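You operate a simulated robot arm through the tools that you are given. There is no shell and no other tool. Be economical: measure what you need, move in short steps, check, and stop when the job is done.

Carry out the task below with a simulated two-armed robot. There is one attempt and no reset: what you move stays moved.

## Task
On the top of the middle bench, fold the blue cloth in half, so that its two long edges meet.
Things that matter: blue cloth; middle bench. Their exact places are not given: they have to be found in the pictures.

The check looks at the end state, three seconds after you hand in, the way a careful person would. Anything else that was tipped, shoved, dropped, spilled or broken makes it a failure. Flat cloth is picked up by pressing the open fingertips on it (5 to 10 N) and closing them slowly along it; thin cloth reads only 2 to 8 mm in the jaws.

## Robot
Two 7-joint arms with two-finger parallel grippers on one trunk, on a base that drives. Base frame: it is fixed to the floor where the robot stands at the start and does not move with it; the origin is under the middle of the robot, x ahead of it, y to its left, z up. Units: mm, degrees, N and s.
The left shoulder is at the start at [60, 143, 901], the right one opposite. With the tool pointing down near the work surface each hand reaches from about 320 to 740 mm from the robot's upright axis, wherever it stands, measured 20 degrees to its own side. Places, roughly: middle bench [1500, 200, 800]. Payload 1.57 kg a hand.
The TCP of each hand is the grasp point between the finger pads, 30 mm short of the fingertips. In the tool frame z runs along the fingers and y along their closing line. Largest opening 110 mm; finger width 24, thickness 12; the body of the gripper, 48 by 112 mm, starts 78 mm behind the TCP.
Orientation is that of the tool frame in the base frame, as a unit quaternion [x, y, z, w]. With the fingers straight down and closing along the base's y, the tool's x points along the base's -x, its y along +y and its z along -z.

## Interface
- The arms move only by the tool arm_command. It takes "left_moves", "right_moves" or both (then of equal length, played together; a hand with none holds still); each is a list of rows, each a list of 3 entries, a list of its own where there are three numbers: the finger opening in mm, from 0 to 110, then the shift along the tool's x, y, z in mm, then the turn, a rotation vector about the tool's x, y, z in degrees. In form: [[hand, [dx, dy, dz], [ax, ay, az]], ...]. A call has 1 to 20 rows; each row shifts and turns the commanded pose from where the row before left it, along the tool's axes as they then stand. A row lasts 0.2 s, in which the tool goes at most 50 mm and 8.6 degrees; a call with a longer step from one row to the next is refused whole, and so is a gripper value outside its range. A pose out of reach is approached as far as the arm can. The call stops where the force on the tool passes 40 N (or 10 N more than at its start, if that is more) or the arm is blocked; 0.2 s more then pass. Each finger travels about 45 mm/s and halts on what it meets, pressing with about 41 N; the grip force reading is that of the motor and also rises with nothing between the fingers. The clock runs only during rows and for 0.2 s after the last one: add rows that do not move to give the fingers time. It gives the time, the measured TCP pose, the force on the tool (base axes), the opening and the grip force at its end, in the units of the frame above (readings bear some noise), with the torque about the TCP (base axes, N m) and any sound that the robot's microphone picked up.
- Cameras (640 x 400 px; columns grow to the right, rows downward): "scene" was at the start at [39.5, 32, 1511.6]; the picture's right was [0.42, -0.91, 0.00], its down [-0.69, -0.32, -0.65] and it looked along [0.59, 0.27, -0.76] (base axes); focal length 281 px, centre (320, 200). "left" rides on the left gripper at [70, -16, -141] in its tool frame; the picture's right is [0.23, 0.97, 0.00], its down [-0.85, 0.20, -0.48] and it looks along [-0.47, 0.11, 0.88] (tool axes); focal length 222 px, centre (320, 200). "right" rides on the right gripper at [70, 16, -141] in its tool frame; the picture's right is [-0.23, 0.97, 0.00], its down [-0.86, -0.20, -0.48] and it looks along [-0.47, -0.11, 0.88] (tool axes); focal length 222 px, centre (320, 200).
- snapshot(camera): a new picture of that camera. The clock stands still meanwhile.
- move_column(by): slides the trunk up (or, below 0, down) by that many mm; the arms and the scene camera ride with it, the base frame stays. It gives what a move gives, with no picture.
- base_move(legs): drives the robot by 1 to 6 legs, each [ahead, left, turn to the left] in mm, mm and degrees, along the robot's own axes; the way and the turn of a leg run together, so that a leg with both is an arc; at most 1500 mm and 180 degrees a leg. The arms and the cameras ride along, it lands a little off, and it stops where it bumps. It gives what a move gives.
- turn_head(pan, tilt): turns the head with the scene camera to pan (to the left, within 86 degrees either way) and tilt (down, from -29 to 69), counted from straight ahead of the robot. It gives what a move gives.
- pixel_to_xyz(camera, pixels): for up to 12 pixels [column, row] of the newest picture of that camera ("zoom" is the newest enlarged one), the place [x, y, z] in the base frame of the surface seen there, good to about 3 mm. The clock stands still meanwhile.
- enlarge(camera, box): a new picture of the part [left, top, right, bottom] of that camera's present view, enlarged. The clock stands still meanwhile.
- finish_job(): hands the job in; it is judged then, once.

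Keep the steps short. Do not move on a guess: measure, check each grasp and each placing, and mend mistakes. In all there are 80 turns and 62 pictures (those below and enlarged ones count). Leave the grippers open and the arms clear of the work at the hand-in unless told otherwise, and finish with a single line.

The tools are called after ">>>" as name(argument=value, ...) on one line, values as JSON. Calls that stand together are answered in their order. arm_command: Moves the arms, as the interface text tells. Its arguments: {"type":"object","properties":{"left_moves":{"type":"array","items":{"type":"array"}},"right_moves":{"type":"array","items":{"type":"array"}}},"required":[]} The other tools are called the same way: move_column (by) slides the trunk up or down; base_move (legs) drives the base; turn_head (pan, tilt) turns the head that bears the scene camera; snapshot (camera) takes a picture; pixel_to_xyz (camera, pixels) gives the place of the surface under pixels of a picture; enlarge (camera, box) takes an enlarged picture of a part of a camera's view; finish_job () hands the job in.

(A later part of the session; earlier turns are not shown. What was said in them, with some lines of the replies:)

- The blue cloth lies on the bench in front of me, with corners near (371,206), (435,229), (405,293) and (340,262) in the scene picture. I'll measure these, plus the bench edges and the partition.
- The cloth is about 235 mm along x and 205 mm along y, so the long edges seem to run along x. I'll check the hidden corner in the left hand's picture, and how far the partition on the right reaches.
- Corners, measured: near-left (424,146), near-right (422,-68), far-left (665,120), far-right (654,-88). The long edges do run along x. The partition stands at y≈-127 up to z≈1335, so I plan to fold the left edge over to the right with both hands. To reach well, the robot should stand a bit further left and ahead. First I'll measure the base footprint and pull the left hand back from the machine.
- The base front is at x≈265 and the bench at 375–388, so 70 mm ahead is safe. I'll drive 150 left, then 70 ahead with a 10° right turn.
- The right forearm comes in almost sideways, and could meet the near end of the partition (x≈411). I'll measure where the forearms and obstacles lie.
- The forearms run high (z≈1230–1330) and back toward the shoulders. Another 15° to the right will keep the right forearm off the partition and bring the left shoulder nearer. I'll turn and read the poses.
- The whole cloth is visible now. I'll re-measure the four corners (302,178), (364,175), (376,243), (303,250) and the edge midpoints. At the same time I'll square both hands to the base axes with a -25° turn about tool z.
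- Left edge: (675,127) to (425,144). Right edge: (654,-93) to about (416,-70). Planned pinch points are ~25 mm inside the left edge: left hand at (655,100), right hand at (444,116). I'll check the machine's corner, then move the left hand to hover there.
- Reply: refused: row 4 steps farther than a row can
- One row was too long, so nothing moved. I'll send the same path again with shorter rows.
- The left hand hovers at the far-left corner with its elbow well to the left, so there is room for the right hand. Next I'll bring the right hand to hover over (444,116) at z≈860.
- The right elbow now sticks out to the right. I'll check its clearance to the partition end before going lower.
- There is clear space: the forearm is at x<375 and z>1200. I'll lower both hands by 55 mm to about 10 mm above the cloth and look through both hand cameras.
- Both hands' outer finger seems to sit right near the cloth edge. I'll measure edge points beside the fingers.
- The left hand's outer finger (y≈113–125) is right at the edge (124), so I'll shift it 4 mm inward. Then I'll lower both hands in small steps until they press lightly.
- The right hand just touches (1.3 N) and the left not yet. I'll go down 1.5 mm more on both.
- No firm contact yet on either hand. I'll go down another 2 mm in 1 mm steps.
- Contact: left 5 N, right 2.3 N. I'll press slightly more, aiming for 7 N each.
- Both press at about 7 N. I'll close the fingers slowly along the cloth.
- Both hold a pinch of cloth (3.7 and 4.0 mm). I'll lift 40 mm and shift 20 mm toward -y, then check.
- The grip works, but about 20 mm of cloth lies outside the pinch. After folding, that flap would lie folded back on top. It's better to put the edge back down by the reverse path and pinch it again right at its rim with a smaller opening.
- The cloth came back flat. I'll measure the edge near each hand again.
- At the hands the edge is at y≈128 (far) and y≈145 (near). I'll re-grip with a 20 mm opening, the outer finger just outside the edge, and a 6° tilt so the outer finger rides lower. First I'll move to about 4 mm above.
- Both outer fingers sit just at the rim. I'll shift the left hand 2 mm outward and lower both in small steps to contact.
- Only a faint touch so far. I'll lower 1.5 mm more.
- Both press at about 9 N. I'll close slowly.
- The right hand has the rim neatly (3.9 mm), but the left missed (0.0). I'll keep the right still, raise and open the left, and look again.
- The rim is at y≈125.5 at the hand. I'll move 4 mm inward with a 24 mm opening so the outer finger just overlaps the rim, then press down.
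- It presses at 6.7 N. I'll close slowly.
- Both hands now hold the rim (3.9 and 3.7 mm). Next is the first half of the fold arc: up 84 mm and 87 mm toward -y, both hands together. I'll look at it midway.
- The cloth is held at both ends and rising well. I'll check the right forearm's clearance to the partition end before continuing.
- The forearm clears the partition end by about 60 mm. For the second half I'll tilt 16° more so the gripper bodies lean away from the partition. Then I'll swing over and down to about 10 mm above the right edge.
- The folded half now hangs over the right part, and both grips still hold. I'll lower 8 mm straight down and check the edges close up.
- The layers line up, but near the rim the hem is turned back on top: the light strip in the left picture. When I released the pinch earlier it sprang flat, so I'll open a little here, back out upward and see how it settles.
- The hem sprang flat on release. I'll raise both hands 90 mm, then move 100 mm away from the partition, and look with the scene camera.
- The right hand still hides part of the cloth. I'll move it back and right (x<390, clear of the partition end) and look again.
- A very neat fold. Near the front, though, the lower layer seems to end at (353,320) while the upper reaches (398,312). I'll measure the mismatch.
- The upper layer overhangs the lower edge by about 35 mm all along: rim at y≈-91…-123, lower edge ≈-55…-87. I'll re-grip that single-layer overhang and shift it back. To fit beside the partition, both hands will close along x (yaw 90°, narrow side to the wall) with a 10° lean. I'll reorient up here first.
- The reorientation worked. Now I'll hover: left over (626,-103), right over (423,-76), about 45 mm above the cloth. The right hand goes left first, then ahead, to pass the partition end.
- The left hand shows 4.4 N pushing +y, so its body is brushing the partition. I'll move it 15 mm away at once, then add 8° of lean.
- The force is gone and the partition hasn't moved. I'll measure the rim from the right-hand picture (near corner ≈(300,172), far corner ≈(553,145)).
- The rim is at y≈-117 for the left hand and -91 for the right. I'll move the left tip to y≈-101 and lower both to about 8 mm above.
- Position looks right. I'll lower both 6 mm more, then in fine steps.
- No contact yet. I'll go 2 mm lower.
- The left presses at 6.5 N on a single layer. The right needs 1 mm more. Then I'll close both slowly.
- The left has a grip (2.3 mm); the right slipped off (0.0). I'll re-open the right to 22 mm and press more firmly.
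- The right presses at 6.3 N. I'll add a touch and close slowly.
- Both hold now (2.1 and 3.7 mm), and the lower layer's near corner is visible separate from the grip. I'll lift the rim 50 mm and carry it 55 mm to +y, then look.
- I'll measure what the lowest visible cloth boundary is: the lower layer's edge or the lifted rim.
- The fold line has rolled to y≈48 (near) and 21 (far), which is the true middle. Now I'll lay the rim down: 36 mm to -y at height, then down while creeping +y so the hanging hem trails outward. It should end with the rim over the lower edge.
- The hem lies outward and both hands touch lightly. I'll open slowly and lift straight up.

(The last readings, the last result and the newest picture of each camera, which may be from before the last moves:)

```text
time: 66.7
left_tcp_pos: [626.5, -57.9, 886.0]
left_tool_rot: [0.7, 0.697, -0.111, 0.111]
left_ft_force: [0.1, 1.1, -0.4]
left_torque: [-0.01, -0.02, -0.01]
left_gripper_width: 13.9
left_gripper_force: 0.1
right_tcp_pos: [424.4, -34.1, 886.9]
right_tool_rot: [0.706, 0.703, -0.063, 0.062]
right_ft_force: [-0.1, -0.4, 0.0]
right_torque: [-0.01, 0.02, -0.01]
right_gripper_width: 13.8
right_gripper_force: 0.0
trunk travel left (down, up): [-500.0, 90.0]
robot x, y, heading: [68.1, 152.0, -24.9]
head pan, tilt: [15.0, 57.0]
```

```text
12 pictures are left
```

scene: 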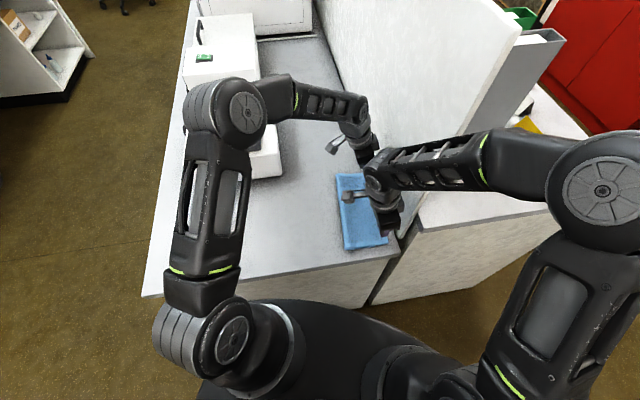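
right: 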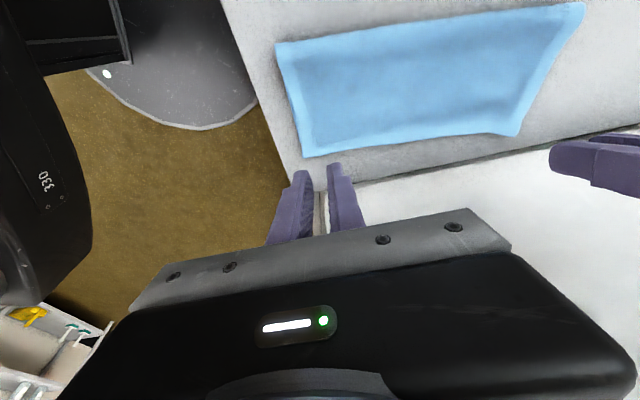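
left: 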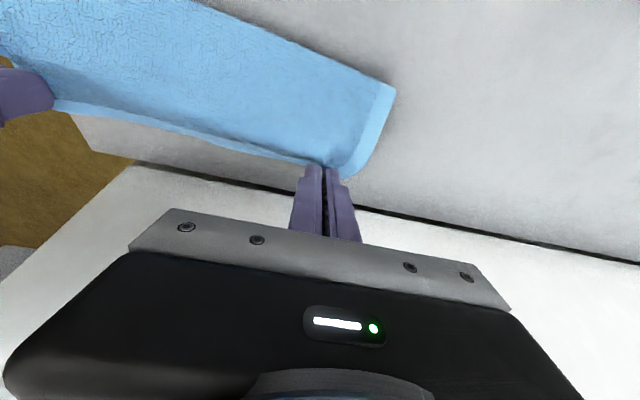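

Released cleanly. I'll clear both arms: the left up and to +y, the right up, back and then right.

>>> arm_command(left_moves=[[14, [-9.3, 0, -28.5], [0, 0, 0]], [14, [-9.3, 0, -28.5], [0, 0, 0]], [14, [42.8, 0, -13.9], [0, 0, 0]], [14, [42.8, 0, -13.9], [0, 0, 0]], [14, [42.8, 0, -13.9], [0, 0, 0]], [14, [42.8, 0, -13.9], [0, 0, 0]], [30, [0, 0, 0], [0, 0, 0]], [50, [0, 0, 0], [0, 0, 0]]], right_moves=[[14, [-5.2, 0, -29.5], [0, 0, 0]], [14, [-5.2, 0, -29.5], [0, 0, 0]], [14, [0, -47, 0], [0, 0, 0]], [14, [0, -47, 0], [0, 0, 0]], [14, [0, -47, 0], [0, 0, 0]], [30, [-47.3, 0, 8.35], [0, 0, 0]], [50, [-47.3, 0, 8.35], [0, 0, 0]], [50, [-47.3, 0, 8.35], [0, 0, 0]]])

>>> enlarge(camera="scene", box=[300, 150, 430, 270])

```text
time: 68.5
left_tcp_pos: [625.0, 123.2, 948.6]
left_tool_rot: [0.7, 0.697, -0.111, 0.11]
left_ft_force: [0.3, -0.3, 0.8]
left_torque: [0.07, -0.01, 0.01]
left_gripper_width: 50.0
left_gripper_force: 0.0
right_tcp_pos: [282.2, -181.6, 947.4]
right_tool_rot: [0.705, 0.704, -0.062, 0.062]
right_ft_force: [-0.1, -0.7, 0.0]
right_torque: [0.03, 0.0, -0.01]
right_gripper_width: 49.9
right_gripper_force: 0.0
trunk travel left (down, up): [-500.0, 90.0]
robot x, y, heading: [69.8, 154.8, -24.9]
head pan, tilt: [15.0, 57.0]
```

```text
3.33 times, centred on (365, 210) of scene
```

zoom: 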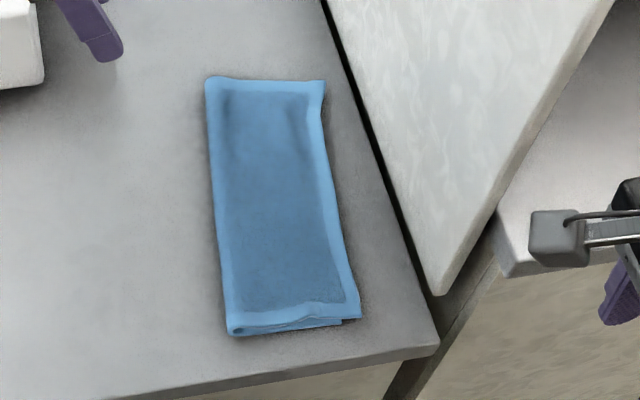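

Much better. I'll measure the remaining mismatch at the near and far corners.

>>> pixel_to_xyz(camera="zoom", pixels=[[341, 323], [359, 317], [345, 240], [328, 160], [325, 82], [207, 80], [228, 332], [215, 200]])

>>> enlarge(camera="scene", box=[335, 220, 395, 260])

>>> enlarge(camera="scene", box=[335, 165, 395, 205])

```text
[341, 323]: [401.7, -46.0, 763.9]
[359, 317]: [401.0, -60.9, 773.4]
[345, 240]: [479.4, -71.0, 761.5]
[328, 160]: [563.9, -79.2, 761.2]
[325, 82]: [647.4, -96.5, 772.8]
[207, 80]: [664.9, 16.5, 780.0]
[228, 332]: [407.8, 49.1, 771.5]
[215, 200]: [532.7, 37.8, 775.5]
```

```text
10.00 times, centred on (365, 240) of scene
```

zoom: 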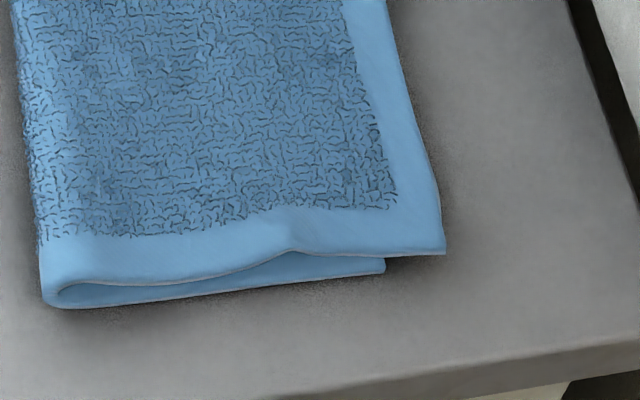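

```text
10.00 times, centred on (365, 185) of scene
```

zoom: 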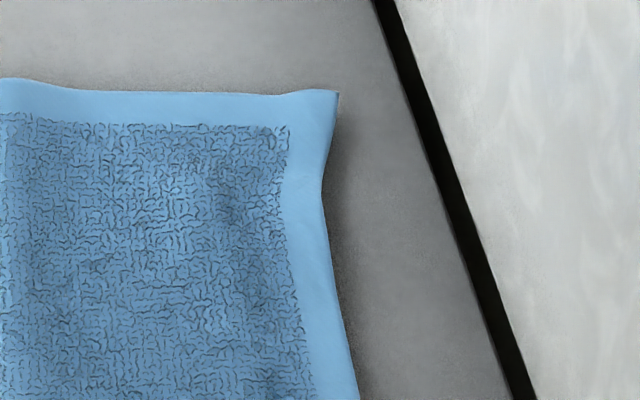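

About 15 mm of overhang remains (near: upper -61, lower -46). That's visible, so I'll do one more careful correction of the same kind. I'll pinch only the overhanging strip: right tip at (424,-62), left tip at (626,-89). First I'll hover.

>>> arm_command(left_moves=[[22, [-38.6, 0, 12.55], [0, 0, 0]], [22, [-38.6, 0, 12.55], [0, 0, 0]], [22, [-38.6, 0, 12.55], [0, 0, 0]], [22, [-38.6, 0, 12.55], [0, 0, 0]], [22, [-38.6, 0, 12.55], [0, 0, 0]], [22, [10.66, 0, 32.8], [0, 0, 0]], [22, [10.66, 0, 32.8], [0, 0, 0]], [22, [10.66, 0, 32.8], [0, 0, 0]], [22, [10.66, 0, 32.8], [0, 0, 0]], [22, [0, 0, 0], [0, 0, 0]]], right_moves=[[22, [40.9, 0, -7.22], [0, 0, 0]], [22, [40.9, 0, -7.22], [0, 0, 0]], [22, [40.9, 0, -7.22], [0, 0, 0]], [22, [0, 47.3, 0], [0, 0, 0]], [22, [0, 47.3, 0], [0, 0, 0]], [22, [0, 47.3, 0], [0, 0, 0]], [22, [7.97, 0, 45.1], [0, 0, 0]], [22, [7.97, 0, 45.1], [0, 0, 0]], [22, [7.97, 0, 45.1], [0, 0, 0]], [22, [0, 0, 0], [0, 0, 0]]])

>>> snapshot(camera="right")

```text
time: 70.7
left_tcp_pos: [626.2, -78.4, 808.7]
left_tool_rot: [0.7, 0.697, -0.111, 0.111]
left_ft_force: [-0.2, -0.7, 0.0]
left_torque: [0.02, 0.0, 0.03]
left_gripper_width: 21.9
left_gripper_force: 0.0
right_tcp_pos: [424.4, -55.2, 809.9]
right_tool_rot: [0.705, 0.704, -0.062, 0.062]
right_ft_force: [0.0, 0.6, -0.3]
right_torque: [0.0, 0.01, -0.01]
right_gripper_width: 22.0
right_gripper_force: 0.2
trunk travel left (down, up): [-500.0, 90.0]
robot x, y, heading: [71.1, 151.6, -25.0]
head pan, tilt: [15.0, 57.0]
```

```text
8 pictures are left
```

right: 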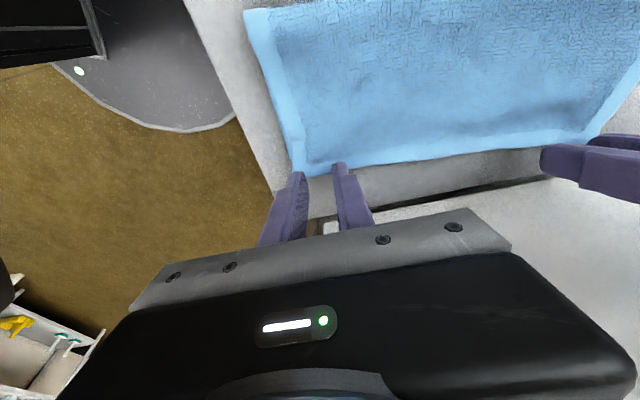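

>>> pixel_to_xyz(camera="right", pixels=[[302, 172], [318, 170], [365, 164], [420, 155], [480, 150], [530, 145], [585, 138], [250, 15]])

>>> arm_command(left_moves=[[22, [2.2, 0, 6.7], [0, 0, 0]], [22, [0, 0, 0], [0, 0, 0]]], right_moves=[[22, [-0.6, 0, 8.2], [0, 0, 0]], [22, [0, 0, 0], [0, 0, 0]]])

```text
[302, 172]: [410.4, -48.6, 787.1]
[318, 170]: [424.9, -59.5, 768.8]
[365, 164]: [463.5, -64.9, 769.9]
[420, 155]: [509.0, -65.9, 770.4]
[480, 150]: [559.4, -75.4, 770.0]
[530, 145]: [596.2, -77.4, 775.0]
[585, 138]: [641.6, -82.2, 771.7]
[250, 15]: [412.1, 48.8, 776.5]
```

```text
time: 71.3
left_tcp_pos: [626.0, -80.1, 802.7]
left_tool_rot: [0.7, 0.697, -0.11, 0.11]
left_ft_force: [0.8, -0.6, 0.1]
left_torque: [0.01, -0.01, 0.01]
left_gripper_width: 22.1
left_gripper_force: 0.1
right_tcp_pos: [424.9, -57.5, 803.5]
right_tool_rot: [0.706, 0.703, -0.062, 0.062]
right_ft_force: [-0.1, -0.3, 0.9]
right_torque: [-0.02, -0.02, 0.03]
right_gripper_width: 21.9
right_gripper_force: 0.0
trunk travel left (down, up): [-500.0, 90.0]
robot x, y, heading: [68.9, 149.9, -24.7]
head pan, tilt: [15.0, 57.0]
```

The rim is at y≈-61 (near) and ≈-86 (far). I'll lower gently to contact.

>>> arm_command(left_moves=[[22, [0.93, 0, 2.85], [0, 0, 0]], [22, [0.62, 0, 1.9], [0, 0, 0]], [22, [0.31, 0, 0.95], [0, 0, 0]], [22, [0, 0, 0], [0, 0, 0]]], right_moves=[[22, [0.52, 0, 2.95], [0, 0, 0]], [22, [0.52, 0, 2.95], [0, 0, 0]], [22, [0.17, 0, 0.98], [0, 0, 0]], [22, [0, 0, 0], [0, 0, 0]]])

```text
time: 72.3
left_tcp_pos: [625.0, -79.7, 797.6]
left_tool_rot: [0.7, 0.697, -0.11, 0.111]
left_ft_force: [-0.1, 0.3, 1.2]
left_torque: [0.06, -0.01, 0.01]
left_gripper_width: 21.9
left_gripper_force: 0.0
right_tcp_pos: [425.3, -57.3, 796.5]
right_tool_rot: [0.705, 0.703, -0.061, 0.062]
right_ft_force: [1.3, 1.9, 7.6]
right_torque: [0.1, -0.02, -0.01]
right_gripper_width: 22.1
right_gripper_force: 0.0
trunk travel left (down, up): [-500.0, 90.0]
robot x, y, heading: [74.1, 155.0, -24.9]
head pan, tilt: [15.0, 57.0]
```

The right is at 7.6 N. The left needs about 1.2 mm more, then I'll close both slowly.

>>> arm_command(left_moves=[[22, [0.31, 0, 0.95], [0, 0, 0]], [22, [0.09, 0, 0.29], [0, 0, 0]], [20, [0, 0, 0], [0, 0, 0]], [18, [0, 0, 0], [0, 0, 0]], [16, [0, 0, 0], [0, 0, 0]], [14, [0, 0, 0], [0, 0, 0]], [12, [0, 0, 0], [0, 0, 0]], [10, [0, 0, 0], [0, 0, 0]], [8, [0, 0, 0], [0, 0, 0]], [6, [0, 0, 0], [0, 0, 0]], [4, [0, 0, 0], [0, 0, 0]], [2, [0, 0, 0], [0, 0, 0]], [0, [0, 0, 0], [0, 0, 0]], [0, [0, 0, 0], [0, 0, 0]]], right_moves=[[22, [0, 0, 0], [0, 0, 0]], [22, [0, 0, 0], [0, 0, 0]], [20, [0, 0, 0], [0, 0, 0]], [18, [0, 0, 0], [0, 0, 0]], [16, [0, 0, 0], [0, 0, 0]], [14, [0, 0, 0], [0, 0, 0]], [12, [0, 0, 0], [0, 0, 0]], [10, [0, 0, 0], [0, 0, 0]], [8, [0, 0, 0], [0, 0, 0]], [6, [0, 0, 0], [0, 0, 0]], [4, [0, 0, 0], [0, 0, 0]], [2, [0, 0, 0], [0, 0, 0]], [0, [0, 0, 0], [0, 0, 0]], [0, [0, 0, 0], [0, 0, 0]]])

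```text
time: 75.3
left_tcp_pos: [625.8, -81.1, 795.8]
left_tool_rot: [0.699, 0.697, -0.111, 0.111]
left_ft_force: [-1.0, 0.0, 2.6]
left_torque: [-0.01, 0.03, -0.02]
left_gripper_width: 2.2
left_gripper_force: 23.6
right_tcp_pos: [424.9, -57.9, 794.1]
right_tool_rot: [0.706, 0.703, -0.062, 0.062]
right_ft_force: [2.0, -1.0, 10.2]
right_torque: [0.02, -0.11, 0.01]
right_gripper_width: 3.5
right_gripper_force: 24.7
trunk travel left (down, up): [-500.0, 90.0]
robot x, y, heading: [70.5, 149.2, -24.7]
head pan, tilt: [15.0, 57.0]
```

Both grip (2.2 and 3.5 mm). I'll lift 35 mm with 33 mm to +y and check that only the upper layer comes along.

>>> arm_command(left_moves=[[0, [0.71, 0, -10.75], [0, 0, 0]], [0, [4.52, 0, -11.98], [0, 0, 0]], [0, [7.04, 0, -10.7], [0, 0, 0]], [0, [8.3, 0, -10.06], [0, 0, 0]], [0, [0, 0, 0], [0, 0, 0]], [0, [0, 0, 0], [0, 0, 0]]], right_moves=[[0, [2.2, 0, -10.55], [0, 0, 0]], [0, [6.14, 0, -11.24], [0, 0, 0]], [0, [8.46, 0, -9.62], [0, 0, 0]], [0, [9.62, 0, -8.81], [0, 0, 0]], [0, [0, 0, 0], [0, 0, 0]], [0, [0, 0, 0], [0, 0, 0]]])

>>> snapshot(camera="right")

```text
time: 76.7
left_tcp_pos: [626.0, -46.4, 831.7]
left_tool_rot: [0.7, 0.697, -0.111, 0.111]
left_ft_force: [-0.5, -0.9, -0.9]
left_torque: [0.03, 0.03, -0.03]
left_gripper_width: 2.3
left_gripper_force: 23.5
right_tcp_pos: [424.1, -24.2, 830.5]
right_tool_rot: [0.706, 0.703, -0.062, 0.061]
right_ft_force: [0.9, -0.3, 0.1]
right_torque: [-0.01, -0.01, 0.04]
right_gripper_width: 3.1
right_gripper_force: 24.9
trunk travel left (down, up): [-500.0, 90.0]
robot x, y, heading: [71.3, 153.7, -25.1]
head pan, tilt: [15.0, 57.0]
```

```text
7 pictures are left
```

right: 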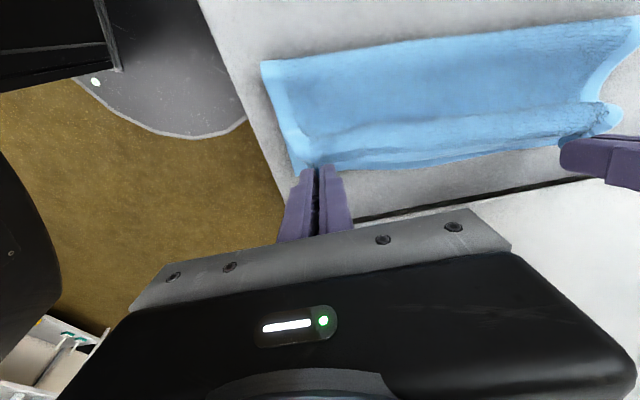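

>>> pixel_to_xyz(camera="right", pixels=[[365, 166], [400, 160], [450, 152], [500, 147], [545, 143], [400, 150], [450, 120], [270, 65], [450, 48], [400, 140], [350, 100], [500, 136]])

>>> enlarge(camera="right", box=[250, 20, 640, 200])

```text
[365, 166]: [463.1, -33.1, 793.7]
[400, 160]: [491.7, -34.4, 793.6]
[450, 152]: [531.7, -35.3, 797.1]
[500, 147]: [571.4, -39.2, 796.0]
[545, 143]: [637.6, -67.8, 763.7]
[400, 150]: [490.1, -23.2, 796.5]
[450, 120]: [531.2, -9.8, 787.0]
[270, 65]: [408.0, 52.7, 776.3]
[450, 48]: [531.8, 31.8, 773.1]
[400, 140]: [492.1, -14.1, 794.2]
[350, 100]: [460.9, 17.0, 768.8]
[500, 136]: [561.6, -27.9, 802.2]
```

```text
1.64 times, centred on (445, 110) of right
```

zoom: 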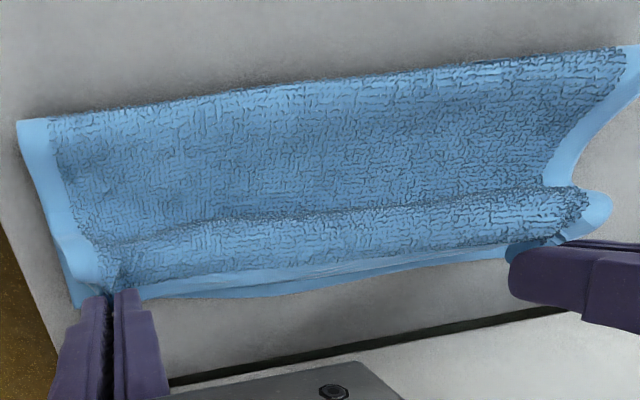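

Only the upper layer is lifted, and the lower edge lies free below. The slack has formed a small ridge near the rim. I'll go 30 mm higher to pull it smooth, then lay the rim down at about +17 mm net from before.

>>> arm_command(left_moves=[[0, [-1.19, 0, -10.13], [0, 0, 0]], [0, [-1.19, 0, -10.13], [0, 0, 0]], [0, [-1.19, 0, -10.13], [0, 0, 0]], [0, [0, 0, 0], [0, 0, 0]], [0, [-10.46, 0, 3.4], [0, 0, 0]], [0, [-10.46, 0, 3.4], [0, 0, 0]], [0, [-10.46, 0, 3.4], [0, 0, 0]], [0, [2.12, 0, 12.98], [0, 0, 0]], [0, [2.12, 0, 12.98], [0, 0, 0]], [0, [3.71, 0, 11.41], [0, 0, 0]], [0, [6.58, 0, 7.32], [0, 0, 0]], [0, [7.23, 0, 6.06], [0, 0, 0]], [0, [6.92, 0, 5.11], [0, 0, 0]], [0, [0, 0, 0], [0, 0, 0]]], right_moves=[[0, [0.23, 0, -10.2], [0, 0, 0]], [0, [0.23, 0, -10.2], [0, 0, 0]], [0, [0.23, 0, -10.2], [0, 0, 0]], [0, [0, 0, 0], [0, 0, 0]], [0, [-10.83, 0, 1.91], [0, 0, 0]], [0, [-10.83, 0, 1.91], [0, 0, 0]], [0, [-10.83, 0, 1.91], [0, 0, 0]], [0, [0.29, 0, 13.15], [0, 0, 0]], [0, [0.29, 0, 13.15], [0, 0, 0]], [0, [2.09, 0, 11.82], [0, 0, 0]], [0, [5.51, 0, 8.17], [0, 0, 0]], [0, [6.32, 0, 7.01], [0, 0, 0]], [0, [6.15, 0, 6.03], [0, 0, 0]], [0, [0, 0, 0], [0, 0, 0]]])

>>> enlarge(camera="right", box=[250, 0, 640, 200])

```text
time: 79.7
left_tcp_pos: [626.9, -64.3, 797.9]
left_tool_rot: [0.701, 0.696, -0.111, 0.11]
left_ft_force: [-0.1, 0.6, 1.5]
left_torque: [-0.05, 0.0, 0.01]
left_gripper_width: 2.0
left_gripper_force: 24.1
right_tcp_pos: [425.1, -40.5, 798.5]
right_tool_rot: [0.706, 0.703, -0.062, 0.061]
right_ft_force: [0.3, -0.8, 2.8]
right_torque: [-0.04, -0.01, 0.02]
right_gripper_width: 3.4
right_gripper_force: 25.0
trunk travel left (down, up): [-500.0, 90.0]
robot x, y, heading: [68.5, 152.4, -24.4]
head pan, tilt: [15.0, 57.0]
```

```text
1.64 times, centred on (445, 100) of right
```

zoom: 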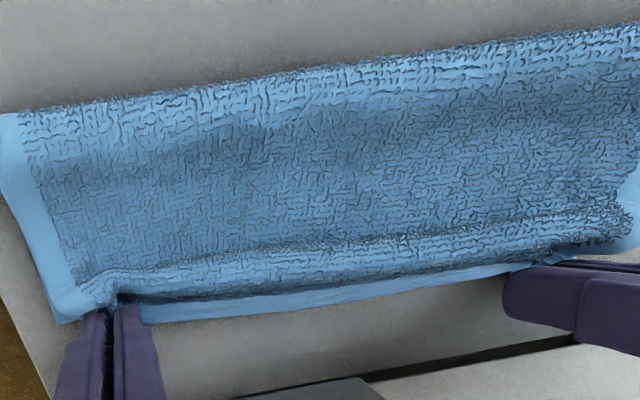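

>>> pixel_to_xyz(camera="zoom", pixels=[[200, 310], [300, 300], [300, 290], [300, 270], [300, 240], [420, 282], [480, 270], [300, 90], [470, 258]])

```text
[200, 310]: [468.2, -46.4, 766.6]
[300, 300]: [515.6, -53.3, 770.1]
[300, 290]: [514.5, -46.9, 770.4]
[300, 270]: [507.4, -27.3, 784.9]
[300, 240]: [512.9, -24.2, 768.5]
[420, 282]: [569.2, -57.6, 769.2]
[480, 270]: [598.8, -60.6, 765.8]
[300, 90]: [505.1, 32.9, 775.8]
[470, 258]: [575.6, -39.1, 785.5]
```

There's a low ridge (15 mm high) just inside the rim, and the rim itself lies near the lower edge. Previous pinches sprang flat on release, so I'll open and lift straight up, then clear the arms.

>>> arm_command(left_moves=[[5, [0, 0, 0], [0, 0, 0]], [9, [0, 0, 0], [0, 0, 0]], [14, [0, 0, 0], [0, 0, 0]], [14, [-3, 0, -9.5], [0, 0, 0]], [14, [-6.2, 0, -19], [0, 0, 0]], [14, [-9.3, 0, -28.5], [0, 0, 0]], [14, [-9.3, 0, -28.5], [0, 0, 0]], [14, [-9.3, 0, -28.5], [0, 0, 0]], [14, [-9.3, 0, -28.5], [0, 0, 0]], [14, [42.8, 0, -13.9], [0, 0, 0]], [14, [42.8, 0, -13.9], [0, 0, 0]], [14, [42.8, 0, -13.9], [0, 0, 0]], [30, [42.8, 0, -13.9], [0, 0, 0]], [50, [0, 0, 0], [0, 0, 0]], [50, [0, 0, 0], [0, 0, 0]]], right_moves=[[5, [0, 0, 0], [0, 0, 0]], [9, [0, 0, 0], [0, 0, 0]], [14, [0, 0, 0], [0, 0, 0]], [14, [-1.7, 0, -9.9], [0, 0, 0]], [14, [-3.5, 0, -19.7], [0, 0, 0]], [14, [-5.2, 0, -29.5], [0, 0, 0]], [14, [-5.2, 0, -29.5], [0, 0, 0]], [14, [-5.2, 0, -29.5], [0, 0, 0]], [14, [-5.2, 0, -29.5], [0, 0, 0]], [14, [0, -47, 0], [0, 0, 0]], [14, [0, -47, 0], [0, 0, 0]], [14, [0, -47, 0], [0, 0, 0]], [30, [-47.3, 0, 8.35], [0, 0, 0]], [50, [-47.3, 0, 8.35], [0, 0, 0]], [50, [-47.3, 0, 8.35], [0, 0, 0]]])

>>> enlarge(camera="scene", box=[325, 165, 405, 260])

```text
time: 82.9
left_tcp_pos: [626.1, 115.6, 948.8]
left_tool_rot: [0.7, 0.697, -0.11, 0.11]
left_ft_force: [0.6, 0.5, 0.3]
left_torque: [-0.02, -0.02, -0.01]
left_gripper_width: 50.1
left_gripper_force: 0.1
right_tcp_pos: [284.8, -182.6, 945.8]
right_tool_rot: [0.705, 0.703, -0.061, 0.062]
right_ft_force: [0.6, -0.2, -0.7]
right_torque: [-0.02, 0.01, 0.03]
right_gripper_width: 49.7
right_gripper_force: 0.2
trunk travel left (down, up): [-500.0, 90.0]
robot x, y, heading: [70.4, 151.0, -24.8]
head pan, tilt: [15.0, 57.0]
```

```text
4.21 times, centred on (365, 212) of scene
```

zoom: 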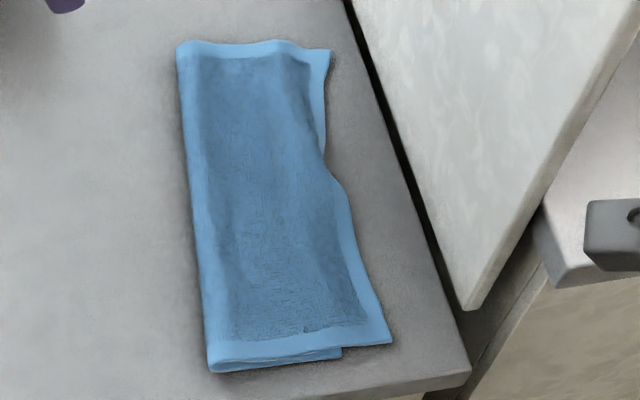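

The hem near (325,150) looks tucked, and the near corner has sprung outward again. I'll measure.

>>> pixel_to_xyz(camera="zoom", pixels=[[341, 354], [390, 341], [362, 260], [345, 195], [325, 150], [322, 110], [328, 55], [180, 45], [212, 370], [310, 110], [320, 165], [188, 200]])

```text
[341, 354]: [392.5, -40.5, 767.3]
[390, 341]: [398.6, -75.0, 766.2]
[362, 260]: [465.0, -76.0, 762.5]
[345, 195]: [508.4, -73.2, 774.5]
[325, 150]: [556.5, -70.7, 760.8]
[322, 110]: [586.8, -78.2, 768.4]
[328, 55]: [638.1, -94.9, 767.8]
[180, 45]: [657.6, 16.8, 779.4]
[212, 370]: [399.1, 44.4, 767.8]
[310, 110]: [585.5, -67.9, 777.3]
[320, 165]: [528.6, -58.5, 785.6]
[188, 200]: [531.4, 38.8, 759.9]
```

The rim rebounded because the fold line didn't roll far enough: near overhang ≈34 mm, far ≈20 mm. My first correction, with a bigger lift, did roll the fold. I'll re-grip the overhang and use a still larger lift and travel. Hovering now: left tip (615,-82), right tip (421,-62).

>>> arm_command(left_moves=[[22, [-35.8, -2.2, 11.6], [0, 0, 0]], [22, [-35.8, -2.2, 11.6], [0, 0, 0]], [22, [-35.8, -2.2, 11.6], [0, 0, 0]], [22, [-35.8, -2.2, 11.6], [0, 0, 0]], [22, [-35.8, -2.2, 11.6], [0, 0, 0]], [22, [11.26, 0, 34.7], [0, 0, 0]], [22, [11.26, 0, 34.7], [0, 0, 0]], [22, [11.26, 0, 34.7], [0, 0, 0]], [22, [11.26, 0, 34.7], [0, 0, 0]], [22, [0, 0, 0], [0, 0, 0]]], right_moves=[[22, [41.2, 0, -7.28], [0, 0, 0]], [22, [41.2, 0, -7.28], [0, 0, 0]], [22, [41.2, 0, -7.28], [0, 0, 0]], [22, [0, 45.4, 0], [0, 0, 0]], [22, [0, 45.4, 0], [0, 0, 0]], [22, [0, 45.4, 0], [0, 0, 0]], [22, [8.28, 0, 46.9], [0, 0, 0]], [22, [8.28, 0, 46.9], [0, 0, 0]], [22, [8.28, 0, 46.9], [0, 0, 0]], [22, [0, 0, 0], [0, 0, 0]]])

>>> arm_command(left_moves=[[22, [0.93, 0, 2.85], [0, 0, 0]], [22, [0.62, 0, 1.9], [0, 0, 0]], [22, [0.31, 0, 0.95], [0, 0, 0]], [22, [0, 0, 0], [0, 0, 0]]], right_moves=[[22, [0.52, 0, 2.95], [0, 0, 0]], [22, [0.52, 0, 2.95], [0, 0, 0]], [22, [0.17, 0, 0.98], [0, 0, 0]], [22, [0, 0, 0], [0, 0, 0]]])

```text
time: 85.1
left_tcp_pos: [615.4, -72.8, 801.8]
left_tool_rot: [0.699, 0.698, -0.111, 0.111]
left_ft_force: [0.4, -0.6, 0.4]
left_torque: [-0.02, 0.01, 0.0]
left_gripper_width: 22.0
left_gripper_force: 0.0
right_tcp_pos: [419.7, -58.3, 803.8]
right_tool_rot: [0.706, 0.703, -0.062, 0.062]
right_ft_force: [0.9, 0.5, 0.1]
right_torque: [-0.01, 0.01, 0.03]
right_gripper_width: 22.1
right_gripper_force: 0.1
trunk travel left (down, up): [-500.0, 90.0]
robot x, y, heading: [69.8, 151.4, -25.1]
head pan, tilt: [15.0, 57.0]
```

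```text
time: 86.1
left_tcp_pos: [615.0, -73.2, 797.3]
left_tool_rot: [0.7, 0.697, -0.11, 0.11]
left_ft_force: [1.6, -0.6, 3.1]
left_torque: [-0.03, -0.01, 0.04]
left_gripper_width: 22.0
left_gripper_force: 0.0
right_tcp_pos: [419.8, -58.5, 798.2]
right_tool_rot: [0.706, 0.703, -0.061, 0.061]
right_ft_force: [0.0, 1.1, -0.3]
right_torque: [0.03, -0.01, 0.0]
right_gripper_width: 21.9
right_gripper_force: 0.1
trunk travel left (down, up): [-500.0, 90.0]
robot x, y, heading: [72.7, 150.3, -25.0]
head pan, tilt: [15.0, 57.0]
```

The left already touches at a slightly high z (797), maybe on the double layer. I'll shift it 4 mm outward and lower again, with the right 3 mm lower too.

>>> arm_command(left_moves=[[22, [-0.62, 0, -1.9], [0, 0, 0]], [22, [-3.8, 0, 1.24], [0, 0, 0]], [22, [0.93, 0, 2.85], [0, 0, 0]], [22, [0, 0, 0], [0, 0, 0]]], right_moves=[[22, [0.17, 0, 0.98], [0, 0, 0]], [22, [0.17, 0, 0.98], [0, 0, 0]], [22, [0.17, 0, 0.98], [0, 0, 0]], [22, [0, 0, 0], [0, 0, 0]]])

```text
time: 87.1
left_tcp_pos: [614.7, -76.5, 796.4]
left_tool_rot: [0.699, 0.697, -0.111, 0.11]
left_ft_force: [-0.1, 1.2, 2.1]
left_torque: [0.0, 0.02, 0.01]
left_gripper_width: 21.9
left_gripper_force: 0.0
right_tcp_pos: [418.9, -60.2, 795.1]
right_tool_rot: [0.705, 0.703, -0.062, 0.061]
right_ft_force: [0.0, -0.5, 2.3]
right_torque: [0.01, 0.03, 0.02]
right_gripper_width: 22.0
right_gripper_force: 0.1
trunk travel left (down, up): [-500.0, 90.0]
robot x, y, heading: [71.8, 149.7, -24.9]
head pan, tilt: [15.0, 57.0]
```

Both touch at about 2 N. I'll press 1 mm more and close slowly.

>>> arm_command(left_moves=[[22, [0.31, 0, 0.95], [0, 0, 0]], [22, [0, 0, 0], [0, 0, 0]], [20, [0, 0, 0], [0, 0, 0]], [18, [0, 0, 0], [0, 0, 0]], [16, [0, 0, 0], [0, 0, 0]], [14, [0, 0, 0], [0, 0, 0]], [12, [0, 0, 0], [0, 0, 0]], [10, [0, 0, 0], [0, 0, 0]], [8, [0, 0, 0], [0, 0, 0]], [6, [0, 0, 0], [0, 0, 0]], [4, [0, 0, 0], [0, 0, 0]], [2, [0, 0, 0], [0, 0, 0]], [0, [0, 0, 0], [0, 0, 0]], [0, [0, 0, 0], [0, 0, 0]]], right_moves=[[22, [0.17, 0, 0.98], [0, 0, 0]], [22, [0.03, 0, 0.2], [0, 0, 0]], [20, [0, 0, 0], [0, 0, 0]], [18, [0, 0, 0], [0, 0, 0]], [16, [0, 0, 0], [0, 0, 0]], [14, [0, 0, 0], [0, 0, 0]], [12, [0, 0, 0], [0, 0, 0]], [10, [0, 0, 0], [0, 0, 0]], [8, [0, 0, 0], [0, 0, 0]], [6, [0, 0, 0], [0, 0, 0]], [4, [0, 0, 0], [0, 0, 0]], [2, [0, 0, 0], [0, 0, 0]], [0, [0, 0, 0], [0, 0, 0]], [0, [0, 0, 0], [0, 0, 0]]])

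```text
time: 90.1
left_tcp_pos: [613.6, -75.6, 796.0]
left_tool_rot: [0.699, 0.698, -0.11, 0.111]
left_ft_force: [-1.3, -0.5, 6.2]
left_torque: [-0.01, 0.05, 0.01]
left_gripper_width: 2.3
left_gripper_force: 23.6
right_tcp_pos: [419.6, -59.4, 793.9]
right_tool_rot: [0.706, 0.703, -0.061, 0.062]
right_ft_force: [2.1, -0.1, 10.6]
right_torque: [0.09, -0.04, -0.08]
right_gripper_width: 3.7
right_gripper_force: 24.5
trunk travel left (down, up): [-500.0, 90.0]
robot x, y, heading: [68.0, 151.6, -25.0]
head pan, tilt: [15.0, 57.0]
```

Both grip again (2.3 and 3.7 mm). Now the larger lift, +83 mm up and +75 mm in y, so the fold can re-form. Then I'll look for where the lower edge lies.

>>> arm_command(left_moves=[[0, [-1.47, 0, -14.24], [0, 0, 0]], [0, [-1.47, 0, -14.24], [0, 0, 0]], [0, [2.33, 0, -15.47], [0, 0, 0]], [0, [5.49, 0, -15.45], [0, 0, 0]], [0, [9.27, 0, -13.53], [0, 0, 0]], [0, [10.84, 0, -11.94], [0, 0, 0]], [0, [11.46, 0, -10.04], [0, 0, 0]], [0, [9.22, 0, -7.2], [0, 0, 0]], [0, [0, 0, 0], [0, 0, 0]], [0, [0, 0, 0], [0, 0, 0]]], right_moves=[[0, [0.52, 0, -14.31], [0, 0, 0]], [0, [0.52, 0, -14.31], [0, 0, 0]], [0, [4.46, 0, -15.01], [0, 0, 0]], [0, [7.59, 0, -14.54], [0, 0, 0]], [0, [11.06, 0, -12.11], [0, 0, 0]], [0, [12.4, 0, -10.32], [0, 0, 0]], [0, [12.75, 0, -8.35], [0, 0, 0]], [0, [10.14, 0, -5.85], [0, 0, 0]], [0, [0, 0, 0], [0, 0, 0]], [0, [0, 0, 0], [0, 0, 0]]])

>>> snapshot(camera="right")

```text
time: 92.3
left_tcp_pos: [616.8, -1.2, 877.7]
left_tool_rot: [0.7, 0.697, -0.11, 0.11]
left_ft_force: [-1.3, 0.4, 0.3]
left_torque: [-0.02, 0.06, -0.01]
left_gripper_width: 2.0
left_gripper_force: 23.8
right_tcp_pos: [420.9, 14.0, 876.7]
right_tool_rot: [0.706, 0.703, -0.062, 0.061]
right_ft_force: [1.5, -0.3, 0.4]
right_torque: [-0.03, -0.02, -0.05]
right_gripper_width: 3.8
right_gripper_force: 24.7
trunk travel left (down, up): [-500.0, 90.0]
robot x, y, heading: [69.6, 156.1, -24.5]
head pan, tilt: [15.0, 57.0]
```

```text
3 pictures are left
```

right: 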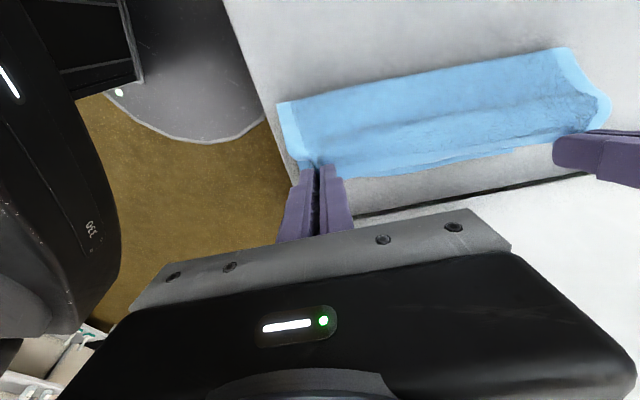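

>>> pixel_to_xyz(camera="right", pixels=[[360, 176], [400, 169], [450, 160], [500, 153], [540, 147], [400, 160], [450, 140], [280, 105], [430, 76], [565, 50], [450, 110], [298, 168]])

```text
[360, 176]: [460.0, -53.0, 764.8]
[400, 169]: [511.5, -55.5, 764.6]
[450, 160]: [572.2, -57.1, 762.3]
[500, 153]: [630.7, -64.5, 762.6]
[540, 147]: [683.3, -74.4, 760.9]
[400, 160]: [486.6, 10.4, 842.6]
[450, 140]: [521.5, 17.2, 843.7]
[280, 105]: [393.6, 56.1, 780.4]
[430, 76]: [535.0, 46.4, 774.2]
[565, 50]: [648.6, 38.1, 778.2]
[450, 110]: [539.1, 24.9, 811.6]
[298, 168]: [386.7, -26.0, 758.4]
```

Now the lower edge is clearly visible: (460,-53), (511,-55), (572,-57), (631,-64). The fold line has rolled to y≈56…38, which gives equal halves. I'll lay the rim onto that edge: right net -41 mm, left net -44 mm, with the last bit creeping +y so the hem lies outward.

>>> arm_command(left_moves=[[0, [-9.84, 0, 5.3], [0, 0, 0]], [0, [-9.22, 0, 7.2], [0, 0, 0]], [0, [-7.99, 0, 11.01], [0, 0, 0]], [0, [-6.75, 0, 14.81], [0, 0, 0]], [0, [-5.18, 0, 16.4], [0, 0, 0]], [0, [4.02, 0, 12.36], [0, 0, 0]], [0, [6.25, 0, 9.53], [0, 0, 0]], [0, [5.63, 0, 7.63], [0, 0, 0]], [0, [5.96, 0, 5.42], [0, 0, 0]], [0, [0, 0, 0], [0, 0, 0]], [0, [0, 0, 0], [0, 0, 0]]], right_moves=[[0, [-9.5, 0, 3.71], [0, 0, 0]], [0, [-9.15, 0, 5.68], [0, 0, 0]], [0, [-8.46, 0, 9.62], [0, 0, 0]], [0, [-7.76, 0, 13.56], [0, 0, 0]], [0, [-8.4, 0, 15.7], [0, 0, 0]], [0, [2.26, 0, 12.8], [0, 0, 0]], [0, [4.87, 0, 10.32], [0, 0, 0]], [0, [4.53, 0, 8.35], [0, 0, 0]], [0, [5.16, 0, 6.2], [0, 0, 0]], [0, [0, 0, 0], [0, 0, 0]], [0, [0, 0, 0], [0, 0, 0]]])

>>> arm_command(left_moves=[[5, [0, 0, 0], [0, 0, 0]], [9, [0, 0, 0], [0, 0, 0]], [14, [0, 0, 0], [0, 0, 0]], [14, [-3, 0, -9.5], [0, 0, 0]], [14, [-6.2, 0, -19], [0, 0, 0]], [14, [-9.3, 0, -28.5], [0, 0, 0]], [14, [-9.3, 0, -28.5], [0, 0, 0]], [14, [-9.3, 0, -28.5], [0, 0, 0]], [14, [-9.3, 0, -28.5], [0, 0, 0]], [14, [42.8, 0, -13.9], [0, 0, 0]], [14, [42.8, 0, -13.9], [0, 0, 0]], [14, [42.8, 0, -13.9], [0, 0, 0]], [30, [42.8, 0, -13.9], [0, 0, 0]], [50, [0, 0, 0], [0, 0, 0]], [50, [0, 0, 0], [0, 0, 0]]], right_moves=[[5, [0, 0, 0], [0, 0, 0]], [9, [0, 0, 0], [0, 0, 0]], [14, [0, 0, 0], [0, 0, 0]], [14, [-1.7, 0, -9.9], [0, 0, 0]], [14, [-3.5, 0, -19.7], [0, 0, 0]], [14, [-5.2, 0, -29.5], [0, 0, 0]], [14, [-5.2, 0, -29.5], [0, 0, 0]], [14, [-5.2, 0, -29.5], [0, 0, 0]], [14, [-5.2, 0, -29.5], [0, 0, 0]], [14, [0, -47, 0], [0, 0, 0]], [14, [0, -47, 0], [0, 0, 0]], [14, [0, -47, 0], [0, 0, 0]], [30, [-47.3, 0, 8.35], [0, 0, 0]], [50, [-47.3, 0, 8.35], [0, 0, 0]], [50, [-47.3, 0, 8.35], [0, 0, 0]]])

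>>> enlarge(camera="scene", box=[325, 165, 405, 260])

```text
time: 94.7
left_tcp_pos: [614.9, -46.5, 798.1]
left_tool_rot: [0.7, 0.697, -0.111, 0.111]
left_ft_force: [-1.4, -0.9, 3.9]
left_torque: [-0.01, 0.06, -0.03]
left_gripper_width: 2.4
left_gripper_force: 23.5
right_tcp_pos: [420.5, -25.2, 795.8]
right_tool_rot: [0.706, 0.703, -0.062, 0.063]
right_ft_force: [1.5, -2.1, 8.0]
right_torque: [-0.04, -0.09, -0.05]
right_gripper_width: 3.7
right_gripper_force: 24.6
trunk travel left (down, up): [-500.0, 90.0]
robot x, y, heading: [70.0, 153.3, -24.8]
head pan, tilt: [15.0, 57.0]
```

```text
time: 97.9
left_tcp_pos: [614.3, 133.7, 946.8]
left_tool_rot: [0.7, 0.696, -0.111, 0.111]
left_ft_force: [0.5, 0.3, 0.4]
left_torque: [0.0, 0.02, 0.04]
left_gripper_width: 50.2
left_gripper_force: 0.1
right_tcp_pos: [278.3, -170.0, 947.2]
right_tool_rot: [0.706, 0.702, -0.062, 0.061]
right_ft_force: [-0.8, -0.1, 0.3]
right_torque: [0.0, -0.05, -0.01]
right_gripper_width: 49.8
right_gripper_force: 0.0
trunk travel left (down, up): [-500.0, 90.0]
robot x, y, heading: [69.2, 150.8, -25.0]
head pan, tilt: [15.0, 57.0]
```

```text
4.21 times, centred on (365, 212) of scene
```

zoom: 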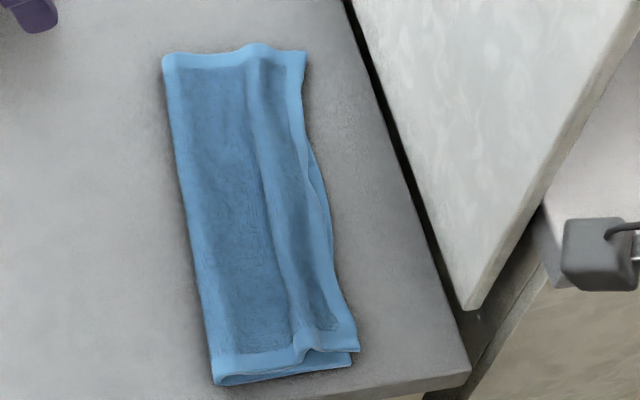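

The two long edges now practically coincide, with a mild wrinkle along the top layer. I'll measure the corners and the wrinkle height.

>>> pixel_to_xyz(camera="zoom", pixels=[[350, 361], [357, 348], [328, 210], [318, 190], [303, 100], [303, 53], [165, 58], [215, 382], [262, 110], [275, 220], [300, 340], [185, 220]])

```text
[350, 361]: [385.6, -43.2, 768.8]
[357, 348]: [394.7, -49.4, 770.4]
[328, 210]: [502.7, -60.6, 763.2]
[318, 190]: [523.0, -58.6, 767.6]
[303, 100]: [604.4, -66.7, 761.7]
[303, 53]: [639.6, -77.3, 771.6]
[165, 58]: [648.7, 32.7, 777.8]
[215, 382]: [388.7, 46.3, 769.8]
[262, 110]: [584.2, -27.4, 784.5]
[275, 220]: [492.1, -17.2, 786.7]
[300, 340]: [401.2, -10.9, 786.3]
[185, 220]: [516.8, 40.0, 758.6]
```

The edges meet within about 6 mm along the whole length. I'll open the grippers fully, raise the left hand a bit more, wait 3 s and check once more that the cloth stays put.

>>> arm_command(left_moves=[[60, [0, 0, -30], [0, 0, 0]], [75, [0, 0, 0], [0, 0, 0]], [90, [0, 0, 0], [0, 0, 0]], [100, [0, 0, 0], [0, 0, 0]], [100, [0, 0, 0], [0, 0, 0]], [100, [0, 0, 0], [0, 0, 0]], [100, [0, 0, 0], [0, 0, 0]], [100, [0, 0, 0], [0, 0, 0]], [100, [0, 0, 0], [0, 0, 0]], [100, [0, 0, 0], [0, 0, 0]], [100, [0, 0, 0], [0, 0, 0]], [100, [0, 0, 0], [0, 0, 0]], [100, [0, 0, 0], [0, 0, 0]], [100, [0, 0, 0], [0, 0, 0]]], right_moves=[[60, [0, 0, 0], [0, 0, 0]], [75, [0, 0, 0], [0, 0, 0]], [90, [0, 0, 0], [0, 0, 0]], [100, [0, 0, 0], [0, 0, 0]], [100, [0, 0, 0], [0, 0, 0]], [100, [0, 0, 0], [0, 0, 0]], [100, [0, 0, 0], [0, 0, 0]], [100, [0, 0, 0], [0, 0, 0]], [100, [0, 0, 0], [0, 0, 0]], [100, [0, 0, 0], [0, 0, 0]], [100, [0, 0, 0], [0, 0, 0]], [100, [0, 0, 0], [0, 0, 0]], [100, [0, 0, 0], [0, 0, 0]], [100, [0, 0, 0], [0, 0, 0]]])

>>> snapshot(camera="scene")

>>> enlarge(camera="scene", box=[325, 165, 405, 260])

```text
time: 100.9
left_tcp_pos: [616.0, 143.5, 975.5]
left_tool_rot: [0.699, 0.698, -0.11, 0.111]
left_ft_force: [0.1, -0.4, -0.2]
left_torque: [-0.02, -0.05, 0.0]
left_gripper_width: 99.9
left_gripper_force: 0.0
right_tcp_pos: [277.5, -168.3, 946.9]
right_tool_rot: [0.706, 0.703, -0.062, 0.061]
right_ft_force: [-0.1, 0.3, 0.1]
right_torque: [0.0, -0.01, 0.03]
right_gripper_width: 100.1
right_gripper_force: 0.0
trunk travel left (down, up): [-500.0, 90.0]
robot x, y, heading: [67.0, 151.5, -24.7]
head pan, tilt: [15.0, 57.0]
```

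```text
1 pictures are left
```

scene: 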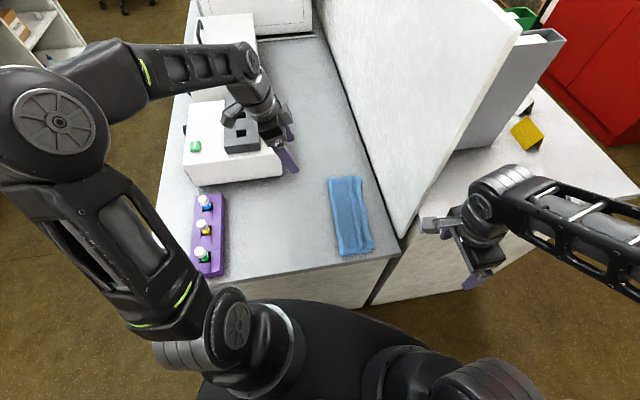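

```text
4.21 times, centred on (365, 212) of scene
```

zoom: 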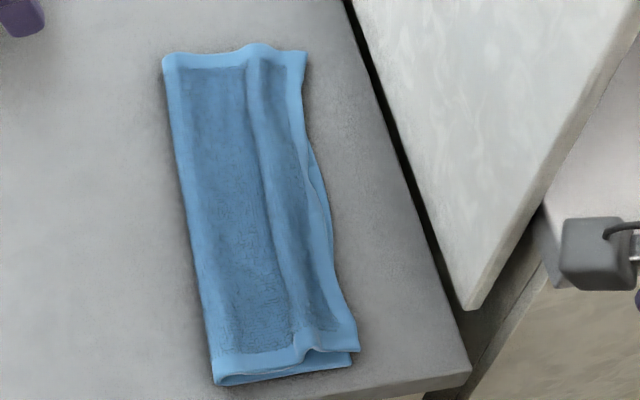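

The cloth is steady, folded in half with its long edges together. Everything else is in place, the grippers are open and the arms are clear, so I'm handing in.

>>> finish_job()

```text
The job is handed in.
```

The blue cloth is folded in half on the middle bench, its two long edges meeting within about 6 mm, with a low wrinkle (about 15 mm) left along the top layer.
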